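You operate a simulated robot arm through the tools that you are given. There is no shell and no other tool. Be economical: measure what you need, move in short steps, check, and stop when the job is done.

The job below is to be done with a simulated two-armed robot. You get a single attempt, and the scene is never put back.

TASK
Stack the sleeve pack marked "Pasta" from the top of the press bench on top of the sleeve pack that says "Peas". Press the sauce button three times. Open the checker drawer, fetch the teal brush from the inside of the checker drawer and set it on top of the tall roll on the top of the coder bench and shut the drawer again. Fetch the square cup and set it on the shelf under the roller table. Put two of the blue tiles from the hold shelf on the shelf of the roller bench. Put the rinse bottle from the left stand top on the top of the island bench. The order is free. Set down upright: rinse bottle.

It is judged by the outcome, as a careful person would: the job done as asked, and still so three seconds after it is handed in. It fails if anything else is knocked over, pushed out of place, dropped, spilled or broken.

THE ROBOT
Two 7-joint arms with two-finger parallel grippers on one trunk, on a base that drives. Base frame: it is fixed to the floor where the robot stands at the start and does not move with it; the origin is under the middle of the robot, x ahead of it, y to its left, z up; the surface under the hand at the start is at about z = 800. Readings come in mm, degrees, newtons and seconds.
The left shoulder is at the start at [20, 170, 1153], the right one opposite. With the tool pointing down near the work surface each hand reaches from about 160 to 660 mm from the robot's upright axis, wherever it stands, measured 20 degrees to its own side. Places, roughly: blue tile [-3500, -7750, 750]; checker drawer [-2900, -6700, 600]; rinse bottle [-2000, -4750, 750]; sauce button [-4300, -5300, 900]; shelf of the roller bench [-500, -7300, 300]; shelf under the roller table [-3800, -7800, 300]; sleeve pack [500, 0, 750]; square cup (6x6x4 cm) [-3700, -7900, 700]; tall roll [0, -5750, 750]; teal brush (11x5x6 cm) [-2900, -6500, 600]; top of the island bench [600, -3400, 600]. Payload 3.8 kg a hand.
Tool frame (each hand has its own): the origin (TCP) lies between the finger pads and is the grasp point; the fingertips stand 30 mm ahead of it; z points along the fingers, y is the line along which they close. Largest opening 110 mm; finger width 20, thickness 10; the body of the gripper, 48 by 112 mm, starts 55 mm behind the TCP.
Orientation is told as [roll, pitch, yaw] about the base's x, y, z axes, in that order, counted from this pose: with the fingers straight down and closing along the base's y, the tool's x points along the base's -x, its y along +y and its z along -z.

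THE INTERFACE
- The arms move only by the tool servo_tool. It takes "left_steps", "right_steps" or both (then of equal length, played together; a hand with none holds still); each is a list of rows, each an object (a shift or turn left out is 0, a gripper value left out holds the last) with "travel": the shift along the base's x, y, z in mm, a list of three; "turn": the turn, a rotation vector about the base's x, y, z in degrees, a list of three; "gripper": the opening in per cent of the stroke, from 0 (shut) to 100 (fully open). In form: [{"travel": [dx, dy, dz], "turn": [wx, wy, wz], "gripper": gripper}, ...]. A call has 1 to 8 rows; each row is the pose to reach, as a shift and turn from the pose commanded when the call began. A row lasts 0.2 s, in which the tool goes at most 50 mm and 8.6 degrees; a call with a longer step from one row to the next is refused whole, and so is a gripper value outside its range. Where a pose cannot be reached the arm comes as near as it can. A force on the tool above 40 N (or 10 N above the force at the start of the call, whichever is more), or a blocked arm, ends the call early, and 0.2 s more pass. Each finger travels about 72 mm/s and halts on what it meets, pressing with about 22 N; the grip force reading is that of the motor and also rises with nothing between the fingers. The clock runs only during rows and for 0.2 s after the last one: add rows that repeat a pose to give the fingers time. The reply holds the time, the measured pose of the TCP, the force on the tool along the base axes, the opening and the grip force, in the units named above and with some noise, with the torque about the TCP (base axes, N m) and any sound that the robot's microphone picked up, and new pictures: "pictures" is both (left out), scene, wrist or none (wrist: the cameras of the hands that moved).
- Cameras (640 x 400 px; columns grow to the right, rows downward): "scene" is now at [110.5, -2.4, 1308.6]; the picture's right is [-0.05, -1.00, 0.00], its down [-0.52, 0.02, -0.85] and it looks along [0.85, -0.04, -0.52] (base axes); focal length 289 px, centre (320, 200). "left" rides on the left gripper at [72, -17, -103] in its tool frame; the picture's right is [0.23, 0.97, 0.00], its down [-0.76, 0.18, -0.62] and it looks along [-0.61, 0.14, 0.78] (tool axes); focal length 222 px, centre (320, 200). "right" rides on the right gripper at [72, 17, -103] in its tool frame; the picture's right is [-0.23, 0.97, 0.00], its down [-0.76, -0.18, -0.62] and it looks along [-0.61, -0.14, 0.78] (tool axes); focal length 222 px, centre (320, 200). There is no depth. A picture from a camera that has moved, and an enlarged one, comes with that camera's place and axes in the base frame and with its lens.
- lift_body(by): slides the trunk up (or, below 0, down) by that many mm; the arms and the scene camera ride with it, the base frame stays. It gives what a move gives, with no picture.
- drive_base(legs): drives the robot by 1 to 6 legs, each [ahead, turn to the left] in mm and degrees, along the robot's own axes; the way and the turn of a leg run together, so that a leg with both is an arc; at most 1500 mm and 180 degrees a leg. The arms and the cameras ride along, it lands a little off, and it stops where it bumps. It gives what a move gives, and a new picture of the scene camera.
- turn_head(pan, tilt): turns the head with the scene camera to pan (to the left, within 80 degrees either way) and tilt (down, from -29 to 69), counted from straight ahead of the robot. It gives what a move gives, and a new picture of the scene camera.
- zoom(camera, box): a new picture of the part [left, top, right, bottom] of that camera's present view, enlarged. No time passes.
- job_done(): hands the job in; it is judged then, once.

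Go step by step. Nothing tells you exact positions but the pictures and the camera data: compare them with the known pose of the tool, close in by small moves and look again before you grip or let go. The budget is 217 turns and 260 pictures, counting those below and the enlarged ones. Unless the task says otherwise, let go and move clear before handing in.

The tools are called after "Request:" by a JSON object that holds its "name" and its "arguments". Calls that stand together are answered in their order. servo_tool: Moves the arms, as the interface text tells. Its arguments: {"type":"object","properties":{"left_steps":{"type":"array","items":{"type":"object","properties":{"travel":{"type":"array","items":{"type":"number"}},"turn":{"type":"array","items":{"type":"number"}},"gripper":{"type":"number"}}}},"right_steps":{"type":"array","items":{"type":"object","properties":{"travel":{"type":"array","items":{"type":"number"}},"turn":{"type":"array","items":{"type":"number"}},"gripper":{"type":"number"}}}},"pictures":{"type":"string","enum":["both","scene","wrist","none"]}},"required":[]} The other tools are called the same way: lift_body (by) slides the trunk up or down; drive_base (legs) drives the base; turn_head (pan, tilt) turns the head that bears the scene camera; zoom (camera, box) takes an enlarged picture of a part of a camera's view; job_done () hands the job in.

At the start:

```text
time_s: 0.0
left_ee_pos: [515.8, 179.8, 1091.7]
left_tool_rot: [0.0, 0.0, 0.2]
left_ft_force: [0.2, 0.2, 1.0]
left_ft_torque: [0.03, -0.03, -0.03]
left_opening: 110.0
left_grip_force: 0.0
right_ee_pos: [494.5, -288.3, 1079.8]
right_tool_rot: [0.0, 0.1, 0.0]
right_ft_force: [0.0, 0.0, 0.2]
right_ft_torque: [-0.02, 0.01, 0.02]
right_opening: 109.9
right_grip_force: 0.0
trunk travel left (down, up): [-250.0, 320.0]
robot x, y, heading: [0.0, 1.2, -0.3]
head pan, tilt: [-2.6, 31.6]
```

scene: 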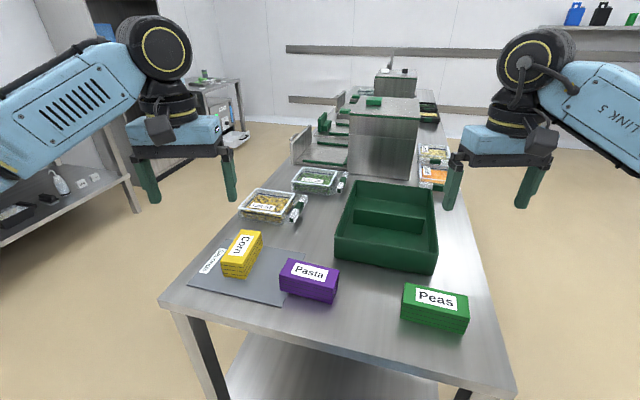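
right: 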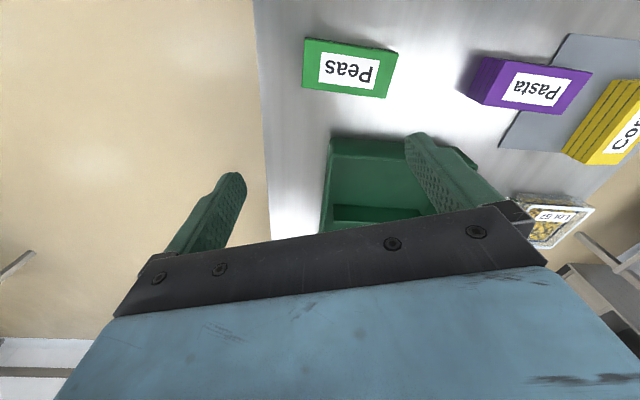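
left: 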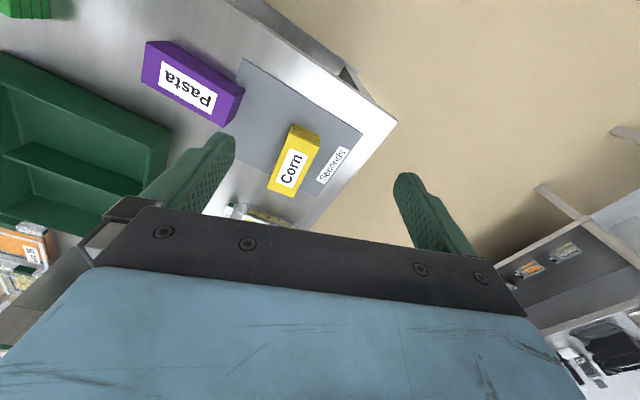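

I see the Pasta pack near [563, 2] and Peas near [478, -248], with tops at about z 850. I'll zoom to get their exact orientation.

Request:
{"name": "zoom", "arguments": {"camera": "scene", "box": [180, 200, 500, 400]}}

Request:
{"name": "zoom", "arguments": {"camera": "right", "box": [280, 0, 640, 225]}}

```text
2.00 times, centred on (340, 300) of scene
camera zoom: at [110.5, -2.4, 1308.6], right [-0.05, -1.0, 0.0], down [-0.52, 0.02, -0.85], along [0.85, -0.04, -0.52], focal length 578 px, centre (280, 0)
```

zoom: 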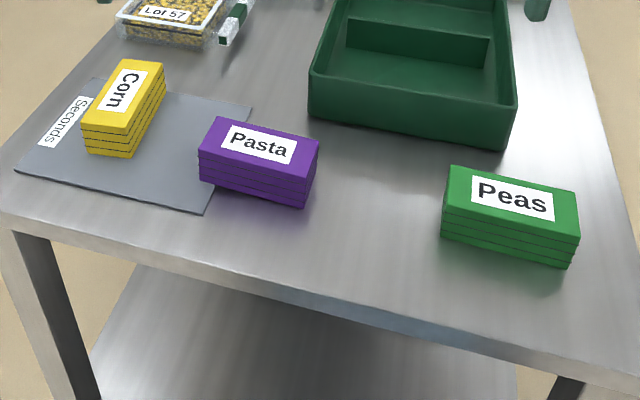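

```text
1.78 times, centred on (460, 112) of right
camera zoom: at [421.3, -273.0, 1182.0], right [0.23, 0.97, 0.0], down [0.76, -0.18, 0.62], along [0.61, -0.14, -0.78], focal length 395 px, centre (71, 356)
```

zoom: 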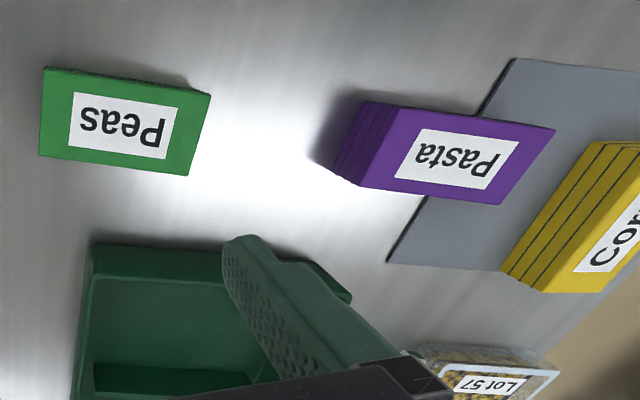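

Pasta is centred near [560, 0] with its long axis about 21° off y. Peas has the same orientation and is centred near [480, -245]. I'll bring the right hand over Pasta, yawed +69°, and move the left hand out of the way.

Request:
{"name": "servo_tool", "arguments": {"right_steps": [{"travel": [8, 36, -5], "turn": [0, 0, 8.6]}, {"travel": [16, 72, -15], "turn": [0, 0, 17.2]}, {"travel": [24, 108, -30], "turn": [0, 0, 25.8]}, {"travel": [32, 144, -45], "turn": [0, 0, 34.4]}, {"travel": [40, 180, -60], "turn": [0, 0, 43]}, {"travel": [48, 216, -75], "turn": [0, 0, 51.6]}, {"travel": [56, 252, -90], "turn": [0, 0, 60.2]}, {"travel": [65, 287, -100], "turn": [0, 0, 68.8]}], "left_steps": [{"travel": [0, 20, 10]}, {"travel": [0, 40, 20]}, {"travel": [0, 60, 30]}, {"travel": [0, 80, 40]}, {"travel": [0, 100, 50]}, {"travel": [0, 120, 50]}, {"travel": [0, 130, 50]}, {"travel": [0, 130, 50]}], "pictures": "both"}}

```text
time_s: 1.8
left_ee_pos: [512.8, 318.7, 1143.2]
left_tool_rot: [-0.4, -0.2, 0.4]
left_ft_force: [-1.0, 1.0, -0.1]
left_ft_torque: [-0.19, -0.1, 0.03]
left_opening: 110.1
left_grip_force: 0.1
right_ee_pos: [497.9, 12.6, 1111.8]
right_tool_rot: [0.2, -1.3, 53.3]
right_ft_force: [-0.8, 1.8, 0.7]
right_ft_torque: [-0.15, -0.08, -0.01]
right_opening: 109.9
right_grip_force: 0.1
right hand out of reach, approached as far as the arm can: row 6, 7, 8
trunk travel left (down, up): [-250.0, 320.0]
robot x, y, heading: [-0.7, 1.6, 0.0]
head pan, tilt: [-2.6, 31.6]
camera scene: at [106.3, 6.6, 1309.2], right [-0.04, -1.0, 0.01], down [-0.52, 0.02, -0.85], along [0.85, -0.04, -0.52], focal length 289 px, centre (320, 200)
camera right: at [439.7, -37.6, 1214.5], right [-0.65, 0.76, 0.01], down [0.59, 0.49, 0.64], along [0.49, 0.42, -0.77], focal length 222 px, centre (320, 200)
camera left: at [439.4, 301.2, 1248.0], right [-0.23, 0.97, -0.01], down [0.76, 0.19, 0.62], along [0.61, 0.14, -0.78], focal length 222 px, centre (320, 200)
```

scene: 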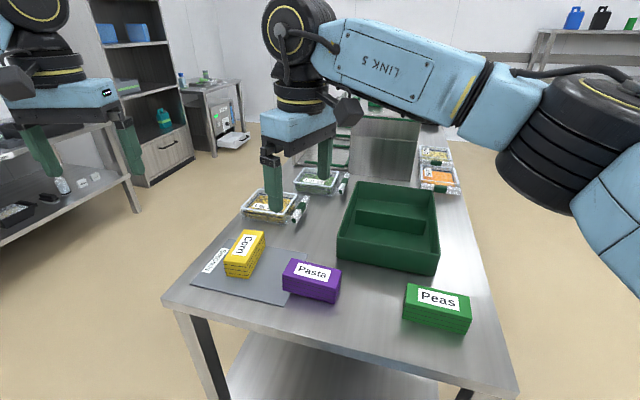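
right: 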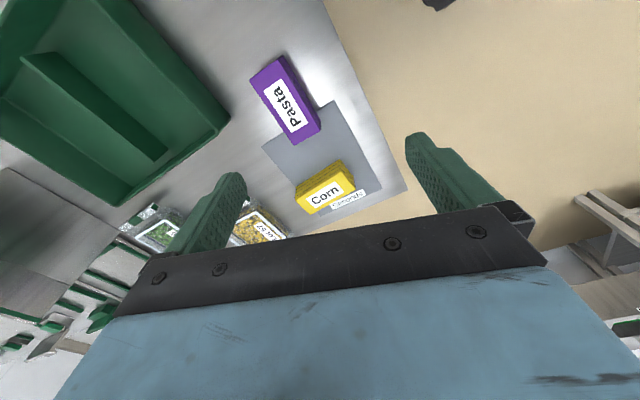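
left: 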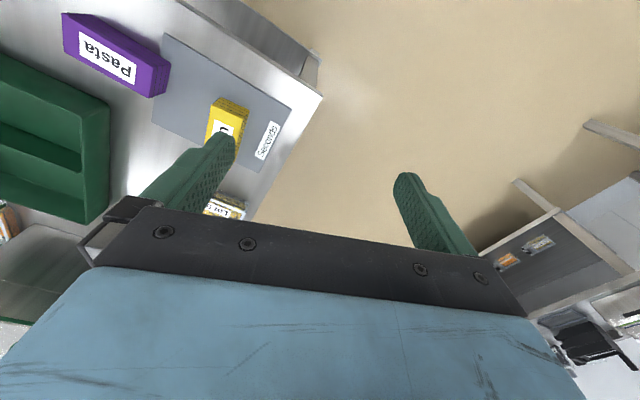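

The arm ran into a joint limit near +50° yaw. I'll unwind and try the equivalent yaw of −111°.

Request:
{"name": "servo_tool", "arguments": {"right_steps": [{"travel": [0, -30, 0], "turn": [0, 0, -8.6]}, {"travel": [0, -60, 0], "turn": [0, 0, -17.2]}, {"travel": [0, -90, 0], "turn": [0, 0, -25.8]}, {"travel": [0, -120, 0], "turn": [0, 0, -34.4]}, {"travel": [0, -150, 0], "turn": [0, 0, -43]}, {"travel": [0, -180, 0], "turn": [0, 0, -51.6]}, {"travel": [0, -200, 0], "turn": [0, 0, -60.2]}, {"travel": [0, -200, 0], "turn": [0, 0, -68.8]}], "pictures": "none"}}

Request:
{"name": "servo_tool", "arguments": {"right_steps": [{"travel": [0, 0, 0], "turn": [0, 0, -8.6]}, {"travel": [0, 0, 0], "turn": [0, 0, -17.2]}, {"travel": [0, 0, 0], "turn": [0, 0, -25.8]}, {"travel": [0, 0, 0], "turn": [0, 0, -34.4]}, {"travel": [0, 0, 0], "turn": [0, 0, -43]}, {"travel": [0, 0, 0], "turn": [0, 0, -51.6]}, {"travel": [0, 0, 0], "turn": [0, 0, -60.2]}, {"travel": [0, 0, 0], "turn": [0, 0, -68.8]}], "pictures": "none"}}

```text
time_s: 3.6
left_ee_pos: [516.0, 309.7, 1142.9]
left_tool_rot: [0.0, 0.1, 0.0]
left_ft_force: [1.3, 1.1, -0.3]
left_ft_torque: [-0.01, 0.01, -0.03]
left_opening: 109.9
left_grip_force: 0.1
right_ee_pos: [501.2, -194.8, 1111.1]
right_tool_rot: [0.4, -1.6, -15.8]
right_ft_force: [0.6, -0.4, 0.3]
right_ft_torque: [0.01, 0.01, 0.01]
right_opening: 110.1
right_grip_force: 0.0
trunk travel left (down, up): [-250.0, 320.0]
robot x, y, heading: [0.7, -1.0, -0.1]
head pan, tilt: [-2.6, 31.6]
```

```text
time_s: 5.4
left_ee_pos: [516.2, 308.4, 1142.8]
left_tool_rot: [0.0, -0.1, 0.1]
left_ft_force: [0.9, 0.3, 0.0]
left_ft_torque: [-0.01, 0.01, 0.01]
left_opening: 110.1
left_grip_force: 0.1
right_ee_pos: [501.5, -194.7, 1111.2]
right_tool_rot: [0.4, -1.7, -84.5]
right_ft_force: [-0.1, -0.7, 0.2]
right_ft_torque: [-0.02, 0.01, -0.01]
right_opening: 110.0
right_grip_force: 0.1
trunk travel left (down, up): [-250.0, 320.0]
robot x, y, heading: [0.6, -1.4, 0.2]
head pan, tilt: [-2.6, 31.6]
```

Negative yaw works. I'll continue to −111° and move over Pasta.

Request:
{"name": "servo_tool", "arguments": {"right_steps": [{"travel": [8, 30, 0], "turn": [0, 0.4, -6]}, {"travel": [16, 60, -10], "turn": [0, 0.8, -12]}, {"travel": [24, 90, -25], "turn": [0, 1.2, -18]}, {"travel": [32, 120, -45], "turn": [0, 1.7, -24]}, {"travel": [40, 150, -70], "turn": [0, 1.7, -26.5]}, {"travel": [50, 175, -100], "turn": [0, 1.7, -26.5]}, {"travel": [58, 194, -131], "turn": [0, 1.7, -26.5]}, {"travel": [58, 194, -131], "turn": [0, 1.7, -26.5]}], "pictures": "both"}}

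```text
time_s: 7.2
left_ee_pos: [516.1, 307.6, 1142.5]
left_tool_rot: [0.0, 0.1, 0.2]
left_ft_force: [0.5, -0.5, 0.2]
left_ft_torque: [-0.01, 0.04, 0.02]
left_opening: 110.1
left_grip_force: 0.1
right_ee_pos: [558.5, -0.9, 979.8]
right_tool_rot: [-1.2, -1.9, -110.8]
right_ft_force: [-0.1, -0.4, 0.4]
right_ft_torque: [0.0, -0.02, -0.02]
right_opening: 109.9
right_grip_force: 0.1
trunk travel left (down, up): [-250.0, 320.0]
robot x, y, heading: [-0.5, 1.1, -0.3]
head pan, tilt: [-2.6, 31.6]
camera scene: at [110.3, -2.8, 1308.7], right [-0.05, -1.0, 0.0], down [-0.52, 0.02, -0.85], along [0.85, -0.04, -0.52], focal length 289 px, centre (320, 200)
camera right: at [603.2, 62.3, 1079.4], right [0.83, -0.56, -0.01], down [-0.42, -0.63, 0.65], along [-0.37, -0.53, -0.76], focal length 222 px, centre (320, 200)
```

scene: 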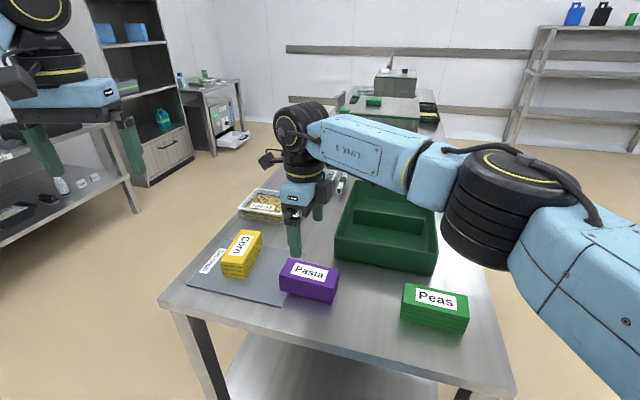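
right: 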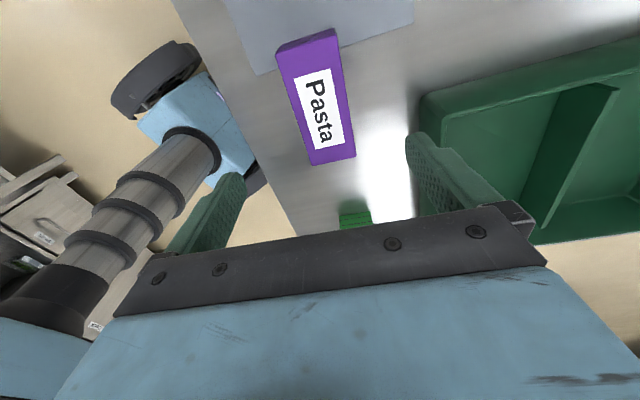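

Pasta is confirmed at [560, -1]. I'll straighten the tilt and descend.

Request:
{"name": "servo_tool", "arguments": {"right_steps": [{"travel": [1, 0, -40], "turn": [1.35, -1.8, 0]}, {"travel": [1, 0, -80], "turn": [1.35, -1.8, 0]}, {"travel": [1, 0, -115], "turn": [1.35, -1.8, 0]}, {"travel": [1, 0, -130], "turn": [1.35, -1.8, 0]}, {"travel": [1, 0, -140], "turn": [1.35, -1.8, 0]}], "pictures": "both"}}

```text
time_s: 8.4
left_ee_pos: [516.0, 308.6, 1143.7]
left_tool_rot: [0.1, 0.0, 0.1]
left_ft_force: [0.0, -0.9, 0.3]
left_ft_torque: [0.0, 0.01, -0.05]
left_opening: 109.8
left_grip_force: 0.0
right_ee_pos: [562.0, -1.5, 838.6]
right_tool_rot: [0.0, 0.1, -110.7]
right_ft_force: [-0.1, -0.5, 0.4]
right_ft_torque: [-0.02, 0.0, 0.0]
right_opening: 110.1
right_grip_force: 0.2
trunk travel left (down, up): [-250.0, 320.0]
robot x, y, heading: [-0.1, -0.9, 0.1]
head pan, tilt: [-2.6, 31.6]
camera scene: at [110.5, -2.3, 1308.6], right [-0.05, -1.0, 0.0], down [-0.52, 0.02, -0.85], along [0.85, -0.04, -0.52], focal length 289 px, centre (320, 200)
camera right: at [603.5, 59.3, 941.9], right [0.83, -0.56, 0.0], down [-0.44, -0.65, 0.62], along [-0.35, -0.52, -0.78], focal length 222 px, centre (320, 200)
```

scene: 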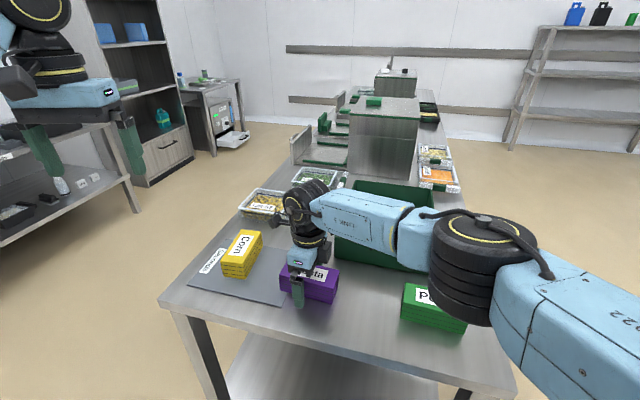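
right: 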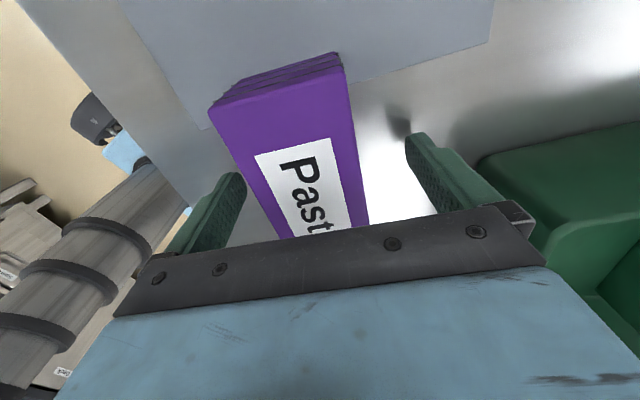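

Request:
{"name": "servo_tool", "arguments": {"right_steps": [{"gripper": 0}, {"gripper": 0}, {"gripper": 0}, {"gripper": 0}], "pictures": "none"}}

Request:
{"name": "servo_tool", "arguments": {"right_steps": [{"travel": [0, 0, 20]}, {"travel": [0, 0, 50]}, {"travel": [0, 0, 90]}, {"travel": [0, 0, 110]}, {"travel": [0, 0, 110]}], "pictures": "both"}}

```text
time_s: 9.4
left_ee_pos: [514.8, 310.2, 1143.4]
left_tool_rot: [0.0, 0.0, 0.1]
left_ft_force: [-0.9, 0.0, 0.4]
left_ft_torque: [-0.01, -0.04, 0.03]
left_opening: 109.8
left_grip_force: 0.1
right_ee_pos: [561.8, -2.2, 839.2]
right_tool_rot: [0.1, 0.1, -110.8]
right_ft_force: [-0.3, 0.5, 0.9]
right_ft_torque: [0.13, 0.03, 0.03]
right_opening: 54.7
right_grip_force: 21.9
trunk travel left (down, up): [-250.0, 320.0]
robot x, y, heading: [2.0, -0.8, 0.1]
head pan, tilt: [-2.6, 31.6]
```

```text
time_s: 10.6
left_ee_pos: [516.4, 307.9, 1142.8]
left_tool_rot: [0.0, 0.0, 0.1]
left_ft_force: [0.5, -0.1, 0.0]
left_ft_torque: [0.02, -0.01, -0.03]
left_opening: 110.1
left_grip_force: 0.1
right_ee_pos: [560.5, 0.7, 950.2]
right_tool_rot: [0.0, 0.2, -110.9]
right_ft_force: [0.2, -0.8, 0.3]
right_ft_torque: [-0.02, 0.0, -0.05]
right_opening: 0.0
right_grip_force: 22.1
trunk travel left (down, up): [-250.0, 320.0]
robot x, y, heading: [-0.1, 0.7, 0.2]
head pan, tilt: [-2.6, 31.6]
camera scene: at [110.5, -2.4, 1308.6], right [-0.05, -1.0, 0.0], down [-0.52, 0.02, -0.85], along [0.85, -0.04, -0.52], focal length 289 px, centre (320, 200)
camera right: at [601.5, 60.1, 1053.0], right [0.83, -0.56, 0.0], down [-0.44, -0.65, 0.62], along [-0.35, -0.52, -0.78], focal length 222 px, centre (320, 200)
```

scene: 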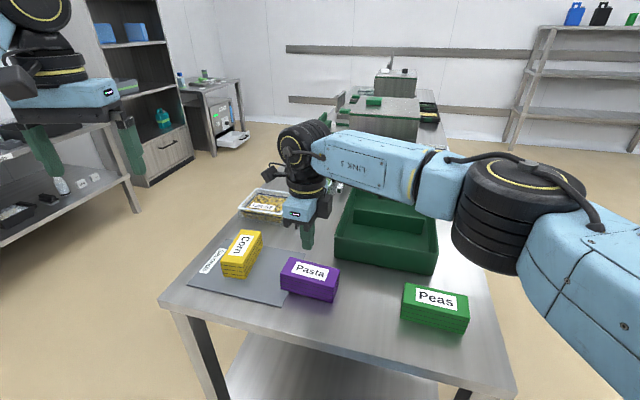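
right: 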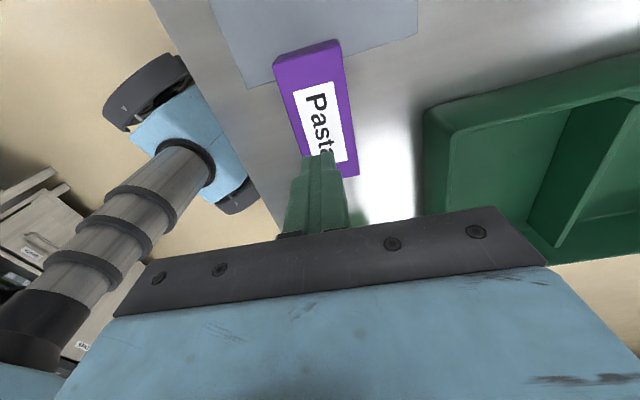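

The pack slipped out of the grip and stayed where it was, because I held it too high. I'll open and go back down, lower this time, feeling for the table.

Request:
{"name": "servo_tool", "arguments": {"right_steps": [{"gripper": 90}, {"gripper": 90}, {"gripper": 90}, {"travel": [0, 0, -40]}, {"travel": [0, 0, -80]}, {"travel": [0, 0, -110]}, {"travel": [0, 0, -116]}, {"travel": [0, 0, -116]}], "pictures": "wrist"}}

Request:
{"name": "servo_tool", "arguments": {"right_steps": [{"travel": [0, 0, -3]}, {"travel": [0, 0, -6]}, {"travel": [0, 0, -9]}, {"travel": [0, 0, -12]}], "pictures": "none"}}

```text
time_s: 12.4
left_ee_pos: [515.8, 308.3, 1143.5]
left_tool_rot: [0.1, 0.0, 0.1]
left_ft_force: [0.2, 0.5, -0.6]
left_ft_torque: [0.02, -0.01, -0.02]
left_opening: 110.0
left_grip_force: 0.0
right_ee_pos: [561.0, -0.5, 833.3]
right_tool_rot: [0.1, 0.0, -110.9]
right_ft_force: [-0.4, 0.6, -0.1]
right_ft_torque: [0.01, -0.03, -0.02]
right_opening: 98.9
right_grip_force: 0.1
trunk travel left (down, up): [-250.0, 320.0]
robot x, y, heading: [1.1, 0.6, 0.0]
head pan, tilt: [-2.6, 31.6]
camera right: at [602.8, 61.1, 936.6], right [0.83, -0.56, 0.0], down [-0.44, -0.65, 0.62], along [-0.35, -0.52, -0.78], focal length 222 px, centre (320, 200)
```

right: 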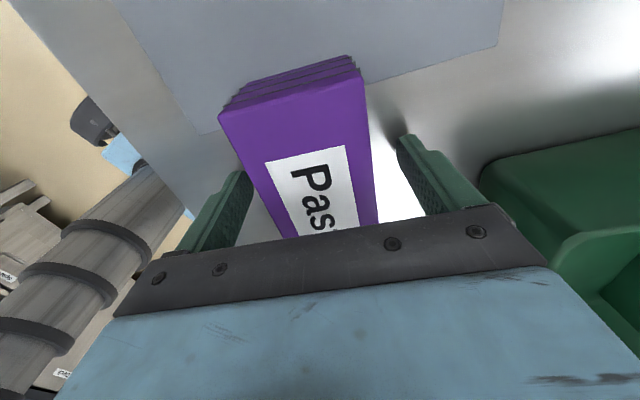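

```text
time_s: 13.3
left_ee_pos: [515.7, 307.7, 1143.6]
left_tool_rot: [0.0, 0.0, -0.1]
left_ft_force: [0.6, -0.1, 0.0]
left_ft_torque: [-0.01, -0.03, -0.01]
left_opening: 110.1
left_grip_force: 0.2
right_ee_pos: [561.7, -0.7, 829.7]
right_tool_rot: [0.1, 0.3, -110.8]
right_ft_force: [-6.5, -5.7, 14.5]
right_ft_torque: [0.02, 1.02, 0.35]
right_opening: 101.6
right_grip_force: 2.4
trunk travel left (down, up): [-250.0, 320.0]
robot x, y, heading: [0.7, -0.5, -0.0]
head pan, tilt: [-2.6, 31.6]
stopped in row 4 (right hand): the force on the tool passed its limit at 44 N (the readings are from after the stop); the commanded pose is now the measured one
```

The table is at about z 800. I'll back off 3 mm, grip, and lift slowly.

Request:
{"name": "servo_tool", "arguments": {"right_steps": [{"travel": [0, 0, 3]}, {"travel": [0, 0, 3], "gripper": 0}, {"travel": [0, 0, 3], "gripper": 0}, {"travel": [0, 0, 3], "gripper": 0}, {"travel": [0, 0, 3], "gripper": 0}], "pictures": "none"}}

Request:
{"name": "servo_tool", "arguments": {"right_steps": [{"travel": [0, 0, 2]}, {"travel": [0, 0, 5]}, {"travel": [0, 0, 10]}, {"travel": [0, 0, 15]}, {"travel": [0, 0, 20]}], "pictures": "both"}}

```text
time_s: 14.6
left_ee_pos: [515.9, 308.0, 1142.8]
left_tool_rot: [0.0, 0.0, 0.2]
left_ft_force: [0.2, -0.2, 0.0]
left_ft_torque: [0.0, -0.01, 0.03]
left_opening: 110.1
left_grip_force: 0.1
right_ee_pos: [562.7, -0.8, 831.1]
right_tool_rot: [0.2, 0.3, -110.9]
right_ft_force: [0.5, 0.3, 0.1]
right_ft_torque: [0.0, -0.02, -0.03]
right_opening: 54.9
right_grip_force: 22.4
trunk travel left (down, up): [-250.0, 320.0]
robot x, y, heading: [4.6, 0.0, 0.1]
head pan, tilt: [-2.6, 31.6]
```

```text
time_s: 15.8
left_ee_pos: [516.3, 308.2, 1144.1]
left_tool_rot: [0.0, -0.1, 0.1]
left_ft_force: [-0.1, -0.5, -0.9]
left_ft_torque: [-0.02, 0.04, -0.02]
left_opening: 110.2
left_grip_force: 0.1
right_ee_pos: [564.0, 0.7, 853.1]
right_tool_rot: [0.1, 0.4, -110.9]
right_ft_force: [0.1, 0.5, -2.9]
right_ft_torque: [0.01, -0.01, 0.0]
right_opening: 54.8
right_grip_force: 21.6
trunk travel left (down, up): [-250.0, 320.0]
robot x, y, heading: [1.5, -1.3, -0.2]
head pan, tilt: [-2.6, 31.6]
camera scene: at [110.6, -2.6, 1308.6], right [-0.05, -1.0, 0.0], down [-0.52, 0.02, -0.85], along [0.85, -0.04, -0.52], focal length 289 px, centre (320, 200)
camera right: at [604.0, 60.2, 955.2], right [0.83, -0.56, 0.0], down [-0.44, -0.65, 0.62], along [-0.35, -0.51, -0.79], focal length 222 px, centre (320, 200)
```

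scene: 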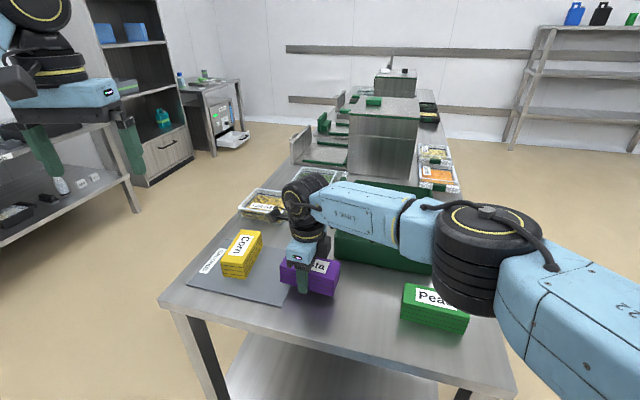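
right: 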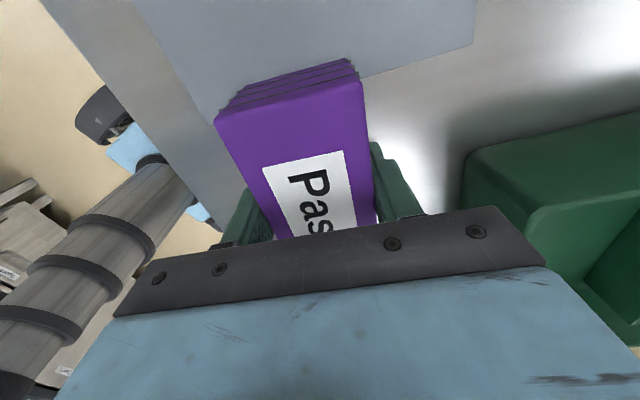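

Pasta is held this time. I'll raise it and move it over Peas.

Request:
{"name": "servo_tool", "arguments": {"right_steps": [{"travel": [0, 0, 20]}, {"travel": [0, 0, 45]}, {"travel": [0, 0, 75]}, {"travel": [-10, -30, 90]}, {"travel": [-22, -65, 90]}, {"travel": [-35, -100, 90]}, {"travel": [-47, -135, 90]}, {"travel": [-58, -165, 90]}], "pictures": "none"}}

Request:
{"name": "servo_tool", "arguments": {"right_steps": [{"travel": [-10, -30, 0]}, {"travel": [-20, -60, 0]}, {"travel": [-25, -80, 0]}, {"travel": [-25, -80, 0]}], "pictures": "both"}}

```text
time_s: 17.6
left_ee_pos: [516.3, 307.5, 1143.9]
left_tool_rot: [0.0, -0.1, 0.1]
left_ft_force: [0.1, 0.3, -0.6]
left_ft_torque: [0.0, 0.0, -0.02]
left_opening: 110.0
left_grip_force: 0.1
right_ee_pos: [506.8, -165.2, 939.7]
right_tool_rot: [0.3, 0.4, -110.8]
right_ft_force: [-0.4, 0.9, -2.4]
right_ft_torque: [0.02, 0.0, 0.0]
right_opening: 55.0
right_grip_force: 22.2
trunk travel left (down, up): [-250.0, 320.0]
robot x, y, heading: [0.0, -1.1, 0.2]
head pan, tilt: [-2.6, 31.6]
```

```text
time_s: 18.6
left_ee_pos: [515.9, 308.3, 1142.6]
left_tool_rot: [0.0, 0.0, 0.1]
left_ft_force: [1.0, 0.0, 0.6]
left_ft_torque: [0.0, -0.02, 0.02]
left_opening: 110.1
left_grip_force: 0.1
right_ee_pos: [481.3, -245.5, 939.9]
right_tool_rot: [0.2, 0.2, -110.8]
right_ft_force: [-0.4, 0.4, -2.1]
right_ft_torque: [0.0, 0.02, 0.0]
right_opening: 55.1
right_grip_force: 22.3
trunk travel left (down, up): [-250.0, 320.0]
robot x, y, heading: [-3.5, 0.5, -0.2]
head pan, tilt: [-2.6, 31.6]
camera scene: at [110.7, -2.3, 1308.6], right [-0.05, -1.0, 0.0], down [-0.52, 0.02, -0.85], along [0.85, -0.04, -0.52], focal length 289 px, centre (320, 200)
camera right: at [521.3, -185.6, 1043.3], right [0.83, -0.56, 0.0], down [-0.44, -0.65, 0.62], along [-0.34, -0.51, -0.79], focal length 222 px, centre (320, 200)
```

scene: 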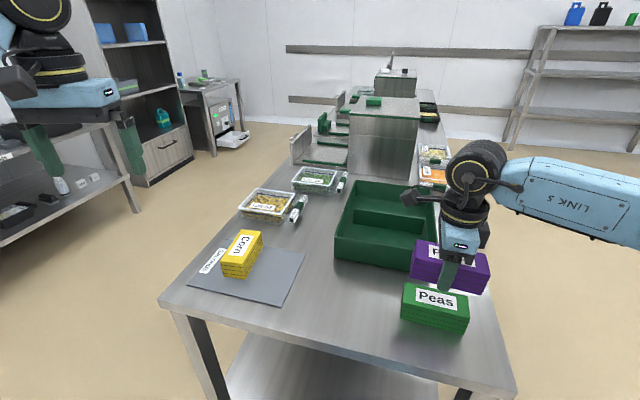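
right: 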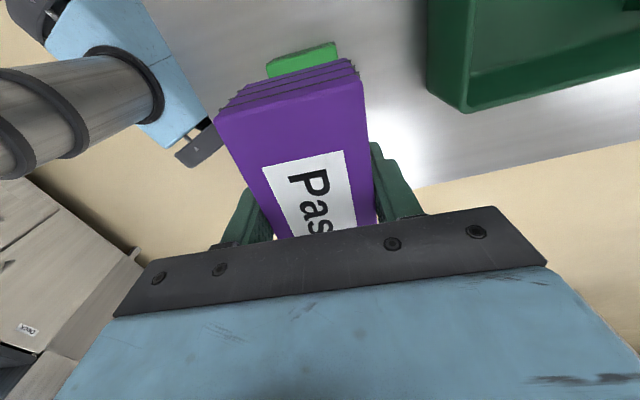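

The packs line up, so I'll lower Pasta until it touches.

Request:
{"name": "servo_tool", "arguments": {"right_steps": [{"travel": [0, 0, -30]}, {"travel": [0, 0, -50]}, {"travel": [0, 0, -57]}, {"travel": [0, 0, -60]}, {"travel": [0, 0, -62]}, {"travel": [0, 0, -63]}], "pictures": "none"}}

```text
time_s: 19.9
left_ee_pos: [514.9, 308.0, 1142.8]
left_tool_rot: [0.0, 0.0, 0.1]
left_ft_force: [0.7, -0.3, 0.4]
left_ft_torque: [-0.02, -0.02, 0.0]
left_opening: 110.2
left_grip_force: 0.2
right_ee_pos: [480.5, -245.0, 879.1]
right_tool_rot: [0.4, 0.4, -110.9]
right_ft_force: [-0.2, -3.9, 16.3]
right_ft_torque: [-0.66, 0.78, 0.16]
right_opening: 54.8
right_grip_force: 21.2
trunk travel left (down, up): [-250.0, 320.0]
robot x, y, heading: [0.1, 0.5, -0.2]
head pan, tilt: [-2.6, 31.6]
```

Contact is made at TCP z 879, so I'll open and rise.

Request:
{"name": "servo_tool", "arguments": {"right_steps": [{"travel": [0, 0, 1], "gripper": 70}, {"travel": [0, 0, 1], "gripper": 80}, {"travel": [0, 0, 1], "gripper": 80}, {"travel": [0, 0, 30]}, {"travel": [0, 0, 70]}, {"travel": [0, 0, 110]}, {"travel": [0, 0, 150]}, {"travel": [0, -40, 180]}], "pictures": "both"}}

```text
time_s: 21.8
left_ee_pos: [515.2, 307.6, 1144.0]
left_tool_rot: [0.0, 0.0, 0.0]
left_ft_force: [0.6, 0.1, 0.1]
left_ft_torque: [0.0, -0.01, 0.02]
left_opening: 110.0
left_grip_force: 0.0
right_ee_pos: [478.0, -285.8, 1056.2]
right_tool_rot: [0.1, 0.3, -110.9]
right_ft_force: [0.0, 0.0, 0.2]
right_ft_torque: [0.03, 0.0, 0.02]
right_opening: 88.1
right_grip_force: 0.0
trunk travel left (down, up): [-250.0, 320.0]
robot x, y, heading: [-1.9, -0.1, 0.1]
head pan, tilt: [-2.6, 31.6]
camera scene: at [109.9, -3.6, 1308.7], right [-0.05, -1.0, 0.0], down [-0.52, 0.02, -0.85], along [0.85, -0.04, -0.52], focal length 289 px, centre (320, 200)
camera right: at [518.9, -225.0, 1160.0], right [0.83, -0.56, 0.0], down [-0.44, -0.65, 0.62], along [-0.34, -0.51, -0.79], focal length 222 px, centre (320, 200)
```

scene: 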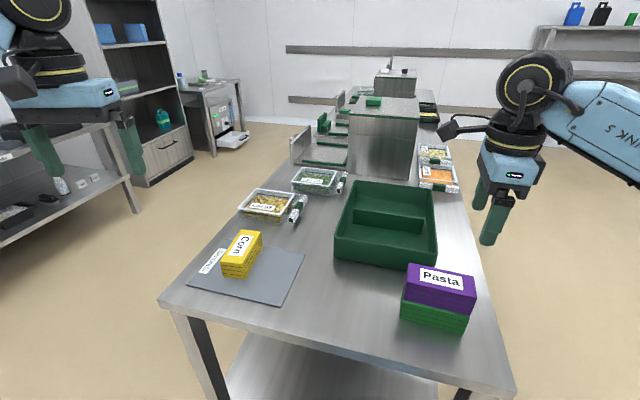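
right: 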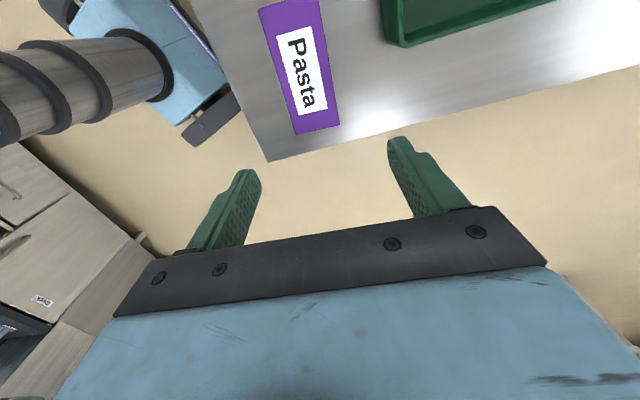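

Pasta is stacked on Peas. Next I'll tuck the arms and back away from the bench.

Request:
{"name": "servo_tool", "arguments": {"right_steps": [{"travel": [-15, 0, 10], "turn": [0, 0, 8.6]}, {"travel": [-30, 0, 20], "turn": [0, 0, 17.2]}, {"travel": [-45, 0, 30], "turn": [0, 0, 25.8]}, {"travel": [-60, 0, 40], "turn": [0, 0, 34.4]}, {"travel": [-75, 0, 50], "turn": [0, 0, 43]}, {"travel": [-90, 0, 60], "turn": [0, 0, 51.6]}, {"travel": [-100, 0, 60], "turn": [0, 0, 60.2]}, {"travel": [-110, 0, 60], "turn": [0, 0, 68.8]}], "left_steps": [{"travel": [-15, 0, 0]}, {"travel": [-30, 0, 0]}, {"travel": [-45, 0, 0]}, {"travel": [-60, 0, 0]}, {"travel": [-80, 0, 0]}, {"travel": [-100, 0, 0]}, {"travel": [-120, -10, 0]}, {"travel": [-140, -20, 0]}], "pictures": "none"}}

Request:
{"name": "servo_tool", "arguments": {"right_steps": [{"travel": [0, 0, 0], "turn": [0, 0, 8.4]}, {"travel": [0, 0, 0], "turn": [0, 0, 16.8]}, {"travel": [0, 0, 0], "turn": [0, 0, 25.2]}, {"travel": [0, 0, 0], "turn": [0, 0, 33.6]}, {"travel": [0, 0, 0], "turn": [0, 0, 42]}], "pictures": "none"}}

Request:
{"name": "drive_base", "arguments": {"legs": [[-300, 0], [0, -90]]}}

```text
time_s: 23.6
left_ee_pos: [374.6, 286.4, 1142.6]
left_tool_rot: [0.0, 0.0, 0.0]
left_ft_force: [0.6, -0.4, 0.0]
left_ft_torque: [0.0, -0.02, 0.01]
left_opening: 110.2
left_grip_force: 0.1
right_ee_pos: [368.8, -284.5, 1118.2]
right_tool_rot: [0.2, 0.3, -41.8]
right_ft_force: [0.4, 0.7, 0.5]
right_ft_torque: [0.0, -0.01, -0.03]
right_opening: 88.0
right_grip_force: 0.1
trunk travel left (down, up): [-250.0, 320.0]
robot x, y, heading: [-0.1, 4.3, -0.1]
head pan, tilt: [-2.6, 31.6]
```

```text
time_s: 24.8
left_ee_pos: [374.7, 287.6, 1142.7]
left_tool_rot: [0.0, 0.0, 0.2]
left_ft_force: [-0.1, -0.5, 0.1]
left_ft_torque: [0.01, 0.0, 0.0]
left_opening: 109.8
left_grip_force: 0.1
right_ee_pos: [369.1, -285.0, 1118.7]
right_tool_rot: [0.2, 0.3, 0.1]
right_ft_force: [-0.3, -0.4, -0.6]
right_ft_torque: [0.01, -0.02, -0.02]
right_opening: 88.1
right_grip_force: 0.0
trunk travel left (down, up): [-250.0, 320.0]
robot x, y, heading: [-4.6, 1.0, 0.0]
head pan, tilt: [-2.6, 31.6]
```

```text
time_s: 30.6
left_ee_pos: [-14.2, -376.0, 1143.3]
left_tool_rot: [0.1, 0.1, -90.4]
left_ft_force: [0.4, 0.5, 0.2]
left_ft_torque: [-0.01, 0.03, 0.0]
left_opening: 110.2
left_grip_force: 0.0
right_ee_pos: [-587.5, -366.3, 1117.5]
right_tool_rot: [0.1, 0.3, -90.5]
right_ft_force: [-0.1, -0.5, 0.1]
right_ft_torque: [0.0, 0.04, 0.01]
right_opening: 88.0
right_grip_force: 0.1
trunk travel left (down, up): [-250.0, 320.0]
robot x, y, heading: [-301.0, 3.3, -90.4]
head pan, tilt: [-2.6, 31.6]
camera scene: at [-304.8, -108.3, 1308.6], right [-1.0, 0.05, 0.0], down [0.03, 0.52, -0.85], along [-0.05, -0.85, -0.52], focal length 289 px, centre (320, 200)
```

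scene: 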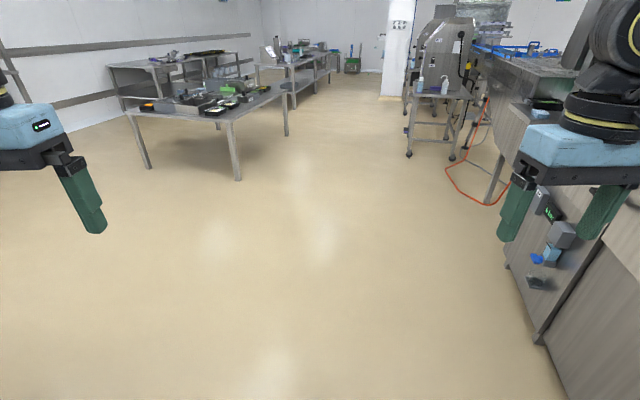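

The island bench lies ahead on the left, and the stands with bottles are ahead on the right. I'll drive forward and look.

Request:
{"name": "drive_base", "arguments": {"legs": [[1500, 0], [1000, 0]]}}

Request:
{"name": "turn_head", "arguments": {"pan": -30, "tilt": 15}}

Request:
{"name": "turn_head", "arguments": {"pan": 50, "tilt": 30}}

```text
time_s: 42.7
left_ee_pos: [-37.8, -2844.1, 1142.5]
left_tool_rot: [-0.1, 0.0, -90.7]
left_ft_force: [0.4, -1.1, 0.8]
left_ft_torque: [0.01, 0.0, 0.05]
left_opening: 110.2
left_grip_force: 0.1
right_ee_pos: [-610.2, -2829.7, 1116.7]
right_tool_rot: [0.2, 0.4, -90.8]
right_ft_force: [0.5, 0.9, 0.4]
right_ft_torque: [0.02, 0.0, 0.01]
right_opening: 87.9
right_grip_force: 0.0
trunk travel left (down, up): [-250.0, 320.0]
robot x, y, heading: [-320.5, -2465.9, -90.9]
head pan, tilt: [-2.6, 31.6]
camera scene: at [-326.9, -2573.0, 1308.6], right [-1.0, 0.06, 0.0], down [0.03, 0.52, -0.85], along [-0.05, -0.85, -0.52], focal length 289 px, centre (320, 200)
```

scene: 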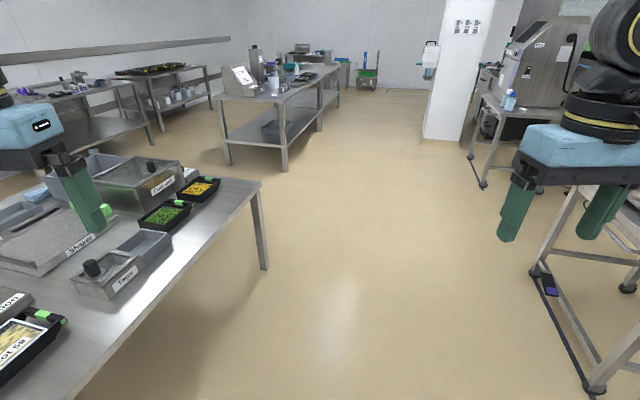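

```text
time_s: 43.6
left_ee_pos: [-38.0, -2843.6, 1142.3]
left_tool_rot: [0.0, 0.0, -90.6]
left_ft_force: [0.8, -0.5, -0.1]
left_ft_torque: [-0.01, 0.02, -0.02]
left_opening: 109.9
left_grip_force: 0.0
right_ee_pos: [-610.6, -2828.6, 1117.5]
right_tool_rot: [0.2, 0.3, -90.8]
right_ft_force: [0.1, 0.6, 0.2]
right_ft_torque: [-0.04, -0.01, 0.02]
right_opening: 88.1
right_grip_force: 0.1
trunk travel left (down, up): [-250.0, 320.0]
robot x, y, heading: [-320.3, -2461.8, -90.8]
head pan, tilt: [-30.0, 15.0]
camera scene: at [-369.4, -2563.5, 1335.3], right [-0.86, 0.51, 0.0], down [0.13, 0.22, -0.97], along [-0.49, -0.83, -0.26], focal length 289 px, centre (320, 200)
```

scene: 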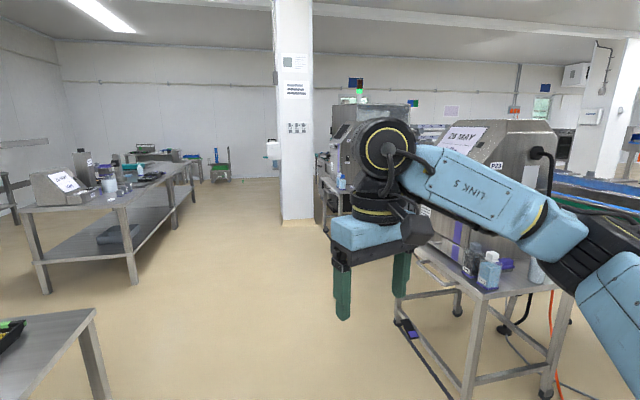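

```text
time_s: 45.1
left_ee_pos: [-38.4, -2843.2, 1142.5]
left_tool_rot: [0.0, 0.0, -90.7]
left_ft_force: [-0.3, 0.1, 0.3]
left_ft_torque: [-0.01, 0.01, 0.02]
left_opening: 109.9
left_grip_force: 0.1
right_ee_pos: [-611.1, -2828.4, 1118.0]
right_tool_rot: [0.2, 0.3, -90.8]
right_ft_force: [-1.1, -0.1, -0.6]
right_ft_torque: [0.0, 0.03, -0.01]
right_opening: 88.0
right_grip_force: 0.0
trunk travel left (down, up): [-250.0, 320.0]
robot x, y, heading: [-322.6, -2465.0, -90.9]
head pan, tilt: [50.0, 30.0]
camera scene: at [-253.2, -2542.3, 1311.2], right [-0.65, -0.76, 0.0], down [-0.38, 0.33, -0.87], along [0.66, -0.57, -0.5], focal length 289 px, centre (320, 200)
```

scene: 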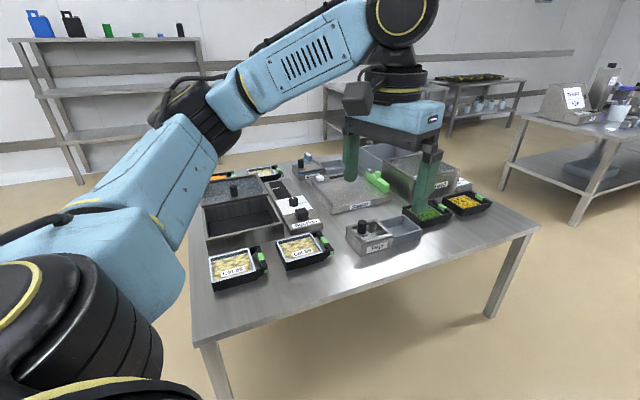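

The bench on my left is the island bench. The left stand, with the rinse bottle, looks to be ahead on the right near [-1750, -4550]. I'll drive over and face it.

Request:
{"name": "drive_base", "arguments": {"legs": [[1500, 0], [650, 0], [0, -89], [350, 0]]}}

Request:
{"name": "turn_head", "arguments": {"pan": 0, "tilt": 28}}

```text
time_s: 51.2
left_ee_pos: [-61.8, -4077.9, 1143.0]
left_tool_rot: [0.0, 0.1, -91.6]
left_ft_force: [-0.7, 0.0, 0.1]
left_ft_torque: [0.04, 0.01, -0.02]
left_opening: 109.8
left_grip_force: 0.0
right_ee_pos: [-634.6, -4054.9, 1118.0]
right_tool_rot: [0.2, 0.3, -91.8]
right_ft_force: [0.0, -0.7, -0.6]
right_ft_torque: [0.05, 0.01, 0.03]
right_opening: 88.0
right_grip_force: 0.1
trunk travel left (down, up): [-250.0, 320.0]
robot x, y, heading: [-339.0, -3694.1, -91.1]
head pan, tilt: [50.0, 30.0]
stopped in leg 1: the robot was blocked; the commanded pose is now the measured one
camera scene: at [-272.7, -3773.8, 1311.1], right [-0.65, -0.76, 0.0], down [-0.38, 0.33, -0.87], along [0.65, -0.57, -0.5], focal length 289 px, centre (320, 200)
```

scene: 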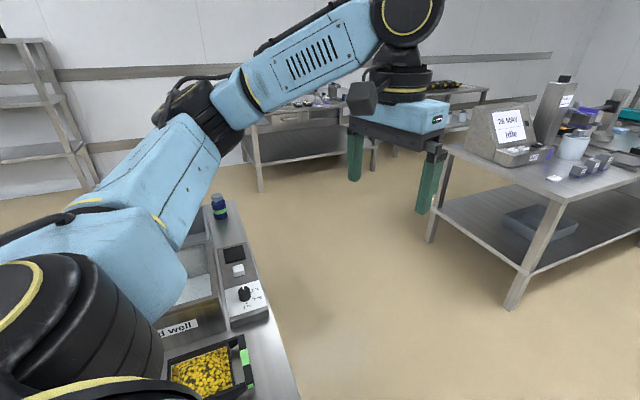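

```text
time_s: 52.4
left_ee_pos: [-63.0, -4077.8, 1143.1]
left_tool_rot: [0.0, 0.0, -91.7]
left_ft_force: [0.7, -0.6, -0.9]
left_ft_torque: [-0.01, -0.03, 0.02]
left_opening: 109.7
left_grip_force: 0.0
right_ee_pos: [-634.8, -4054.3, 1118.4]
right_tool_rot: [0.2, 0.2, -91.9]
right_ft_force: [0.3, 0.1, -0.9]
right_ft_torque: [-0.01, -0.01, -0.02]
right_opening: 87.8
right_grip_force: 0.2
trunk travel left (down, up): [-250.0, 320.0]
robot x, y, heading: [-338.8, -3695.4, -90.9]
head pan, tilt: [0.0, 28.0]
camera scene: at [-342.6, -3804.9, 1314.3], right [-1.0, 0.01, 0.0], down [0.01, 0.47, -0.88], along [-0.01, -0.88, -0.47], focal length 289 px, centre (320, 200)
```

scene: 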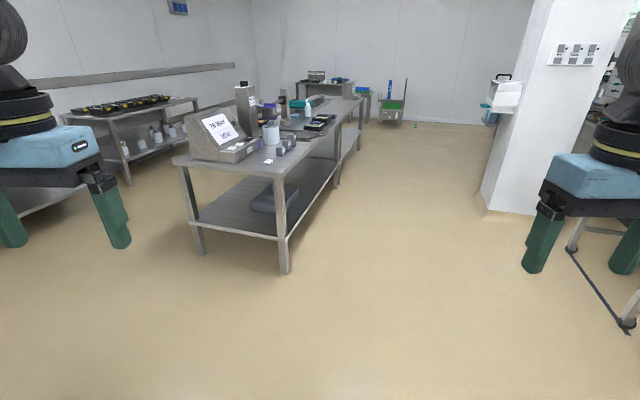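

The base brushed the corner of the island bench and stopped. I'll back off, angle away, and approach the left stand.

Request:
{"name": "drive_base", "arguments": {"legs": [[-250, 0], [0, -40], [1300, 0], [0, -49]]}}

Request:
{"name": "turn_head", "arguments": {"pan": 0, "tilt": 20}}

```text
time_s: 64.5
left_ee_pos: [-1589.5, -4713.9, 1142.2]
left_tool_rot: [0.0, 0.0, 178.9]
left_ft_force: [-0.2, -0.5, -0.4]
left_ft_torque: [-0.02, 0.01, 0.0]
left_opening: 110.0
left_grip_force: 0.1
right_ee_pos: [-1570.5, -4142.0, 1117.3]
right_tool_rot: [0.2, 0.1, 178.7]
right_ft_force: [0.0, 0.2, -0.4]
right_ft_torque: [0.0, 0.02, 0.0]
right_opening: 88.0
right_grip_force: 0.1
trunk travel left (down, up): [-250.0, 320.0]
robot x, y, heading: [-1209.1, -4433.2, 179.5]
head pan, tilt: [0.0, 28.0]
camera scene: at [-1320.7, -4429.4, 1314.3], right [0.01, 1.0, 0.0], down [0.47, 0.0, -0.88], along [-0.88, 0.01, -0.47], focal length 289 px, centre (320, 200)
```

scene: 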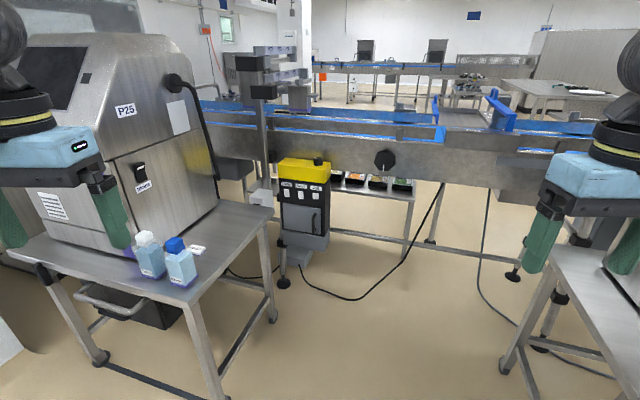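

```text
time_s: 65.1
left_ee_pos: [-1588.6, -4714.0, 1142.8]
left_tool_rot: [-0.1, 0.1, 178.9]
left_ft_force: [-0.1, 0.0, -0.4]
left_ft_torque: [0.01, -0.05, 0.04]
left_opening: 109.9
left_grip_force: 0.1
right_ee_pos: [-1572.5, -4141.4, 1118.7]
right_tool_rot: [0.2, 0.2, 178.7]
right_ft_force: [-0.9, -0.6, -0.4]
right_ft_torque: [0.02, -0.01, 0.01]
right_opening: 87.9
right_grip_force: 0.0
trunk travel left (down, up): [-250.0, 320.0]
robot x, y, heading: [-1207.5, -4434.0, 179.7]
head pan, tilt: [0.0, 20.0]
camera scene: at [-1322.6, -4429.7, 1327.2], right [0.01, 1.0, 0.0], down [0.34, 0.0, -0.94], along [-0.94, 0.01, -0.34], focal length 289 px, centre (320, 200)
```

scene: 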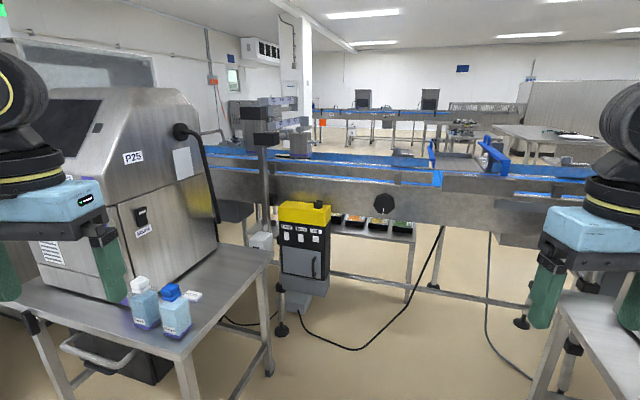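

Two bottles stand on the left stand, one with a white cap and one with a blue cap, so I need the labels. There is also a row of items behind them. I'll zoom in.

Request:
{"name": "zoom", "arguments": {"camera": "scene", "box": [100, 250, 260, 350]}}

Request:
{"name": "zoom", "arguments": {"camera": "scene", "box": [230, 170, 440, 300]}}

```text
4.00 times, centred on (180, 300) of scene
camera zoom: at [-1322.6, -4429.7, 1327.2], right [0.01, 1.0, 0.0], down [0.34, 0.0, -0.94], along [-0.94, 0.01, -0.34], focal length 1155 px, centre (880, -200)
```

zoom: 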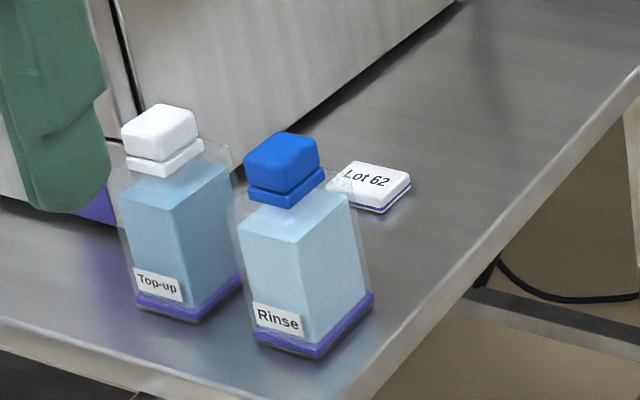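

```text
3.05 times, centred on (335, 235) of scene
camera zoom: at [-1322.6, -4429.7, 1327.2], right [0.01, 1.0, 0.0], down [0.34, 0.0, -0.94], along [-0.94, 0.01, -0.34], focal length 880 px, centre (274, 93)
```

zoom: 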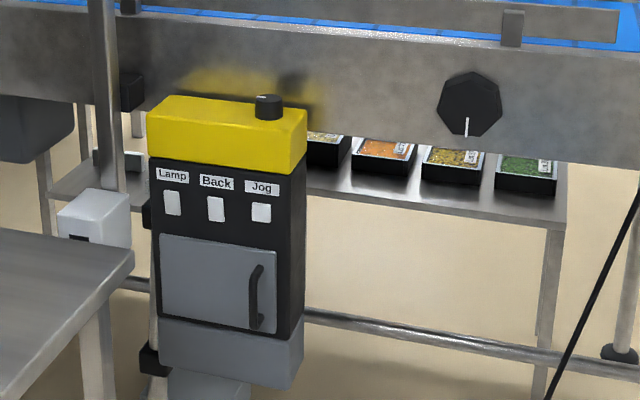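

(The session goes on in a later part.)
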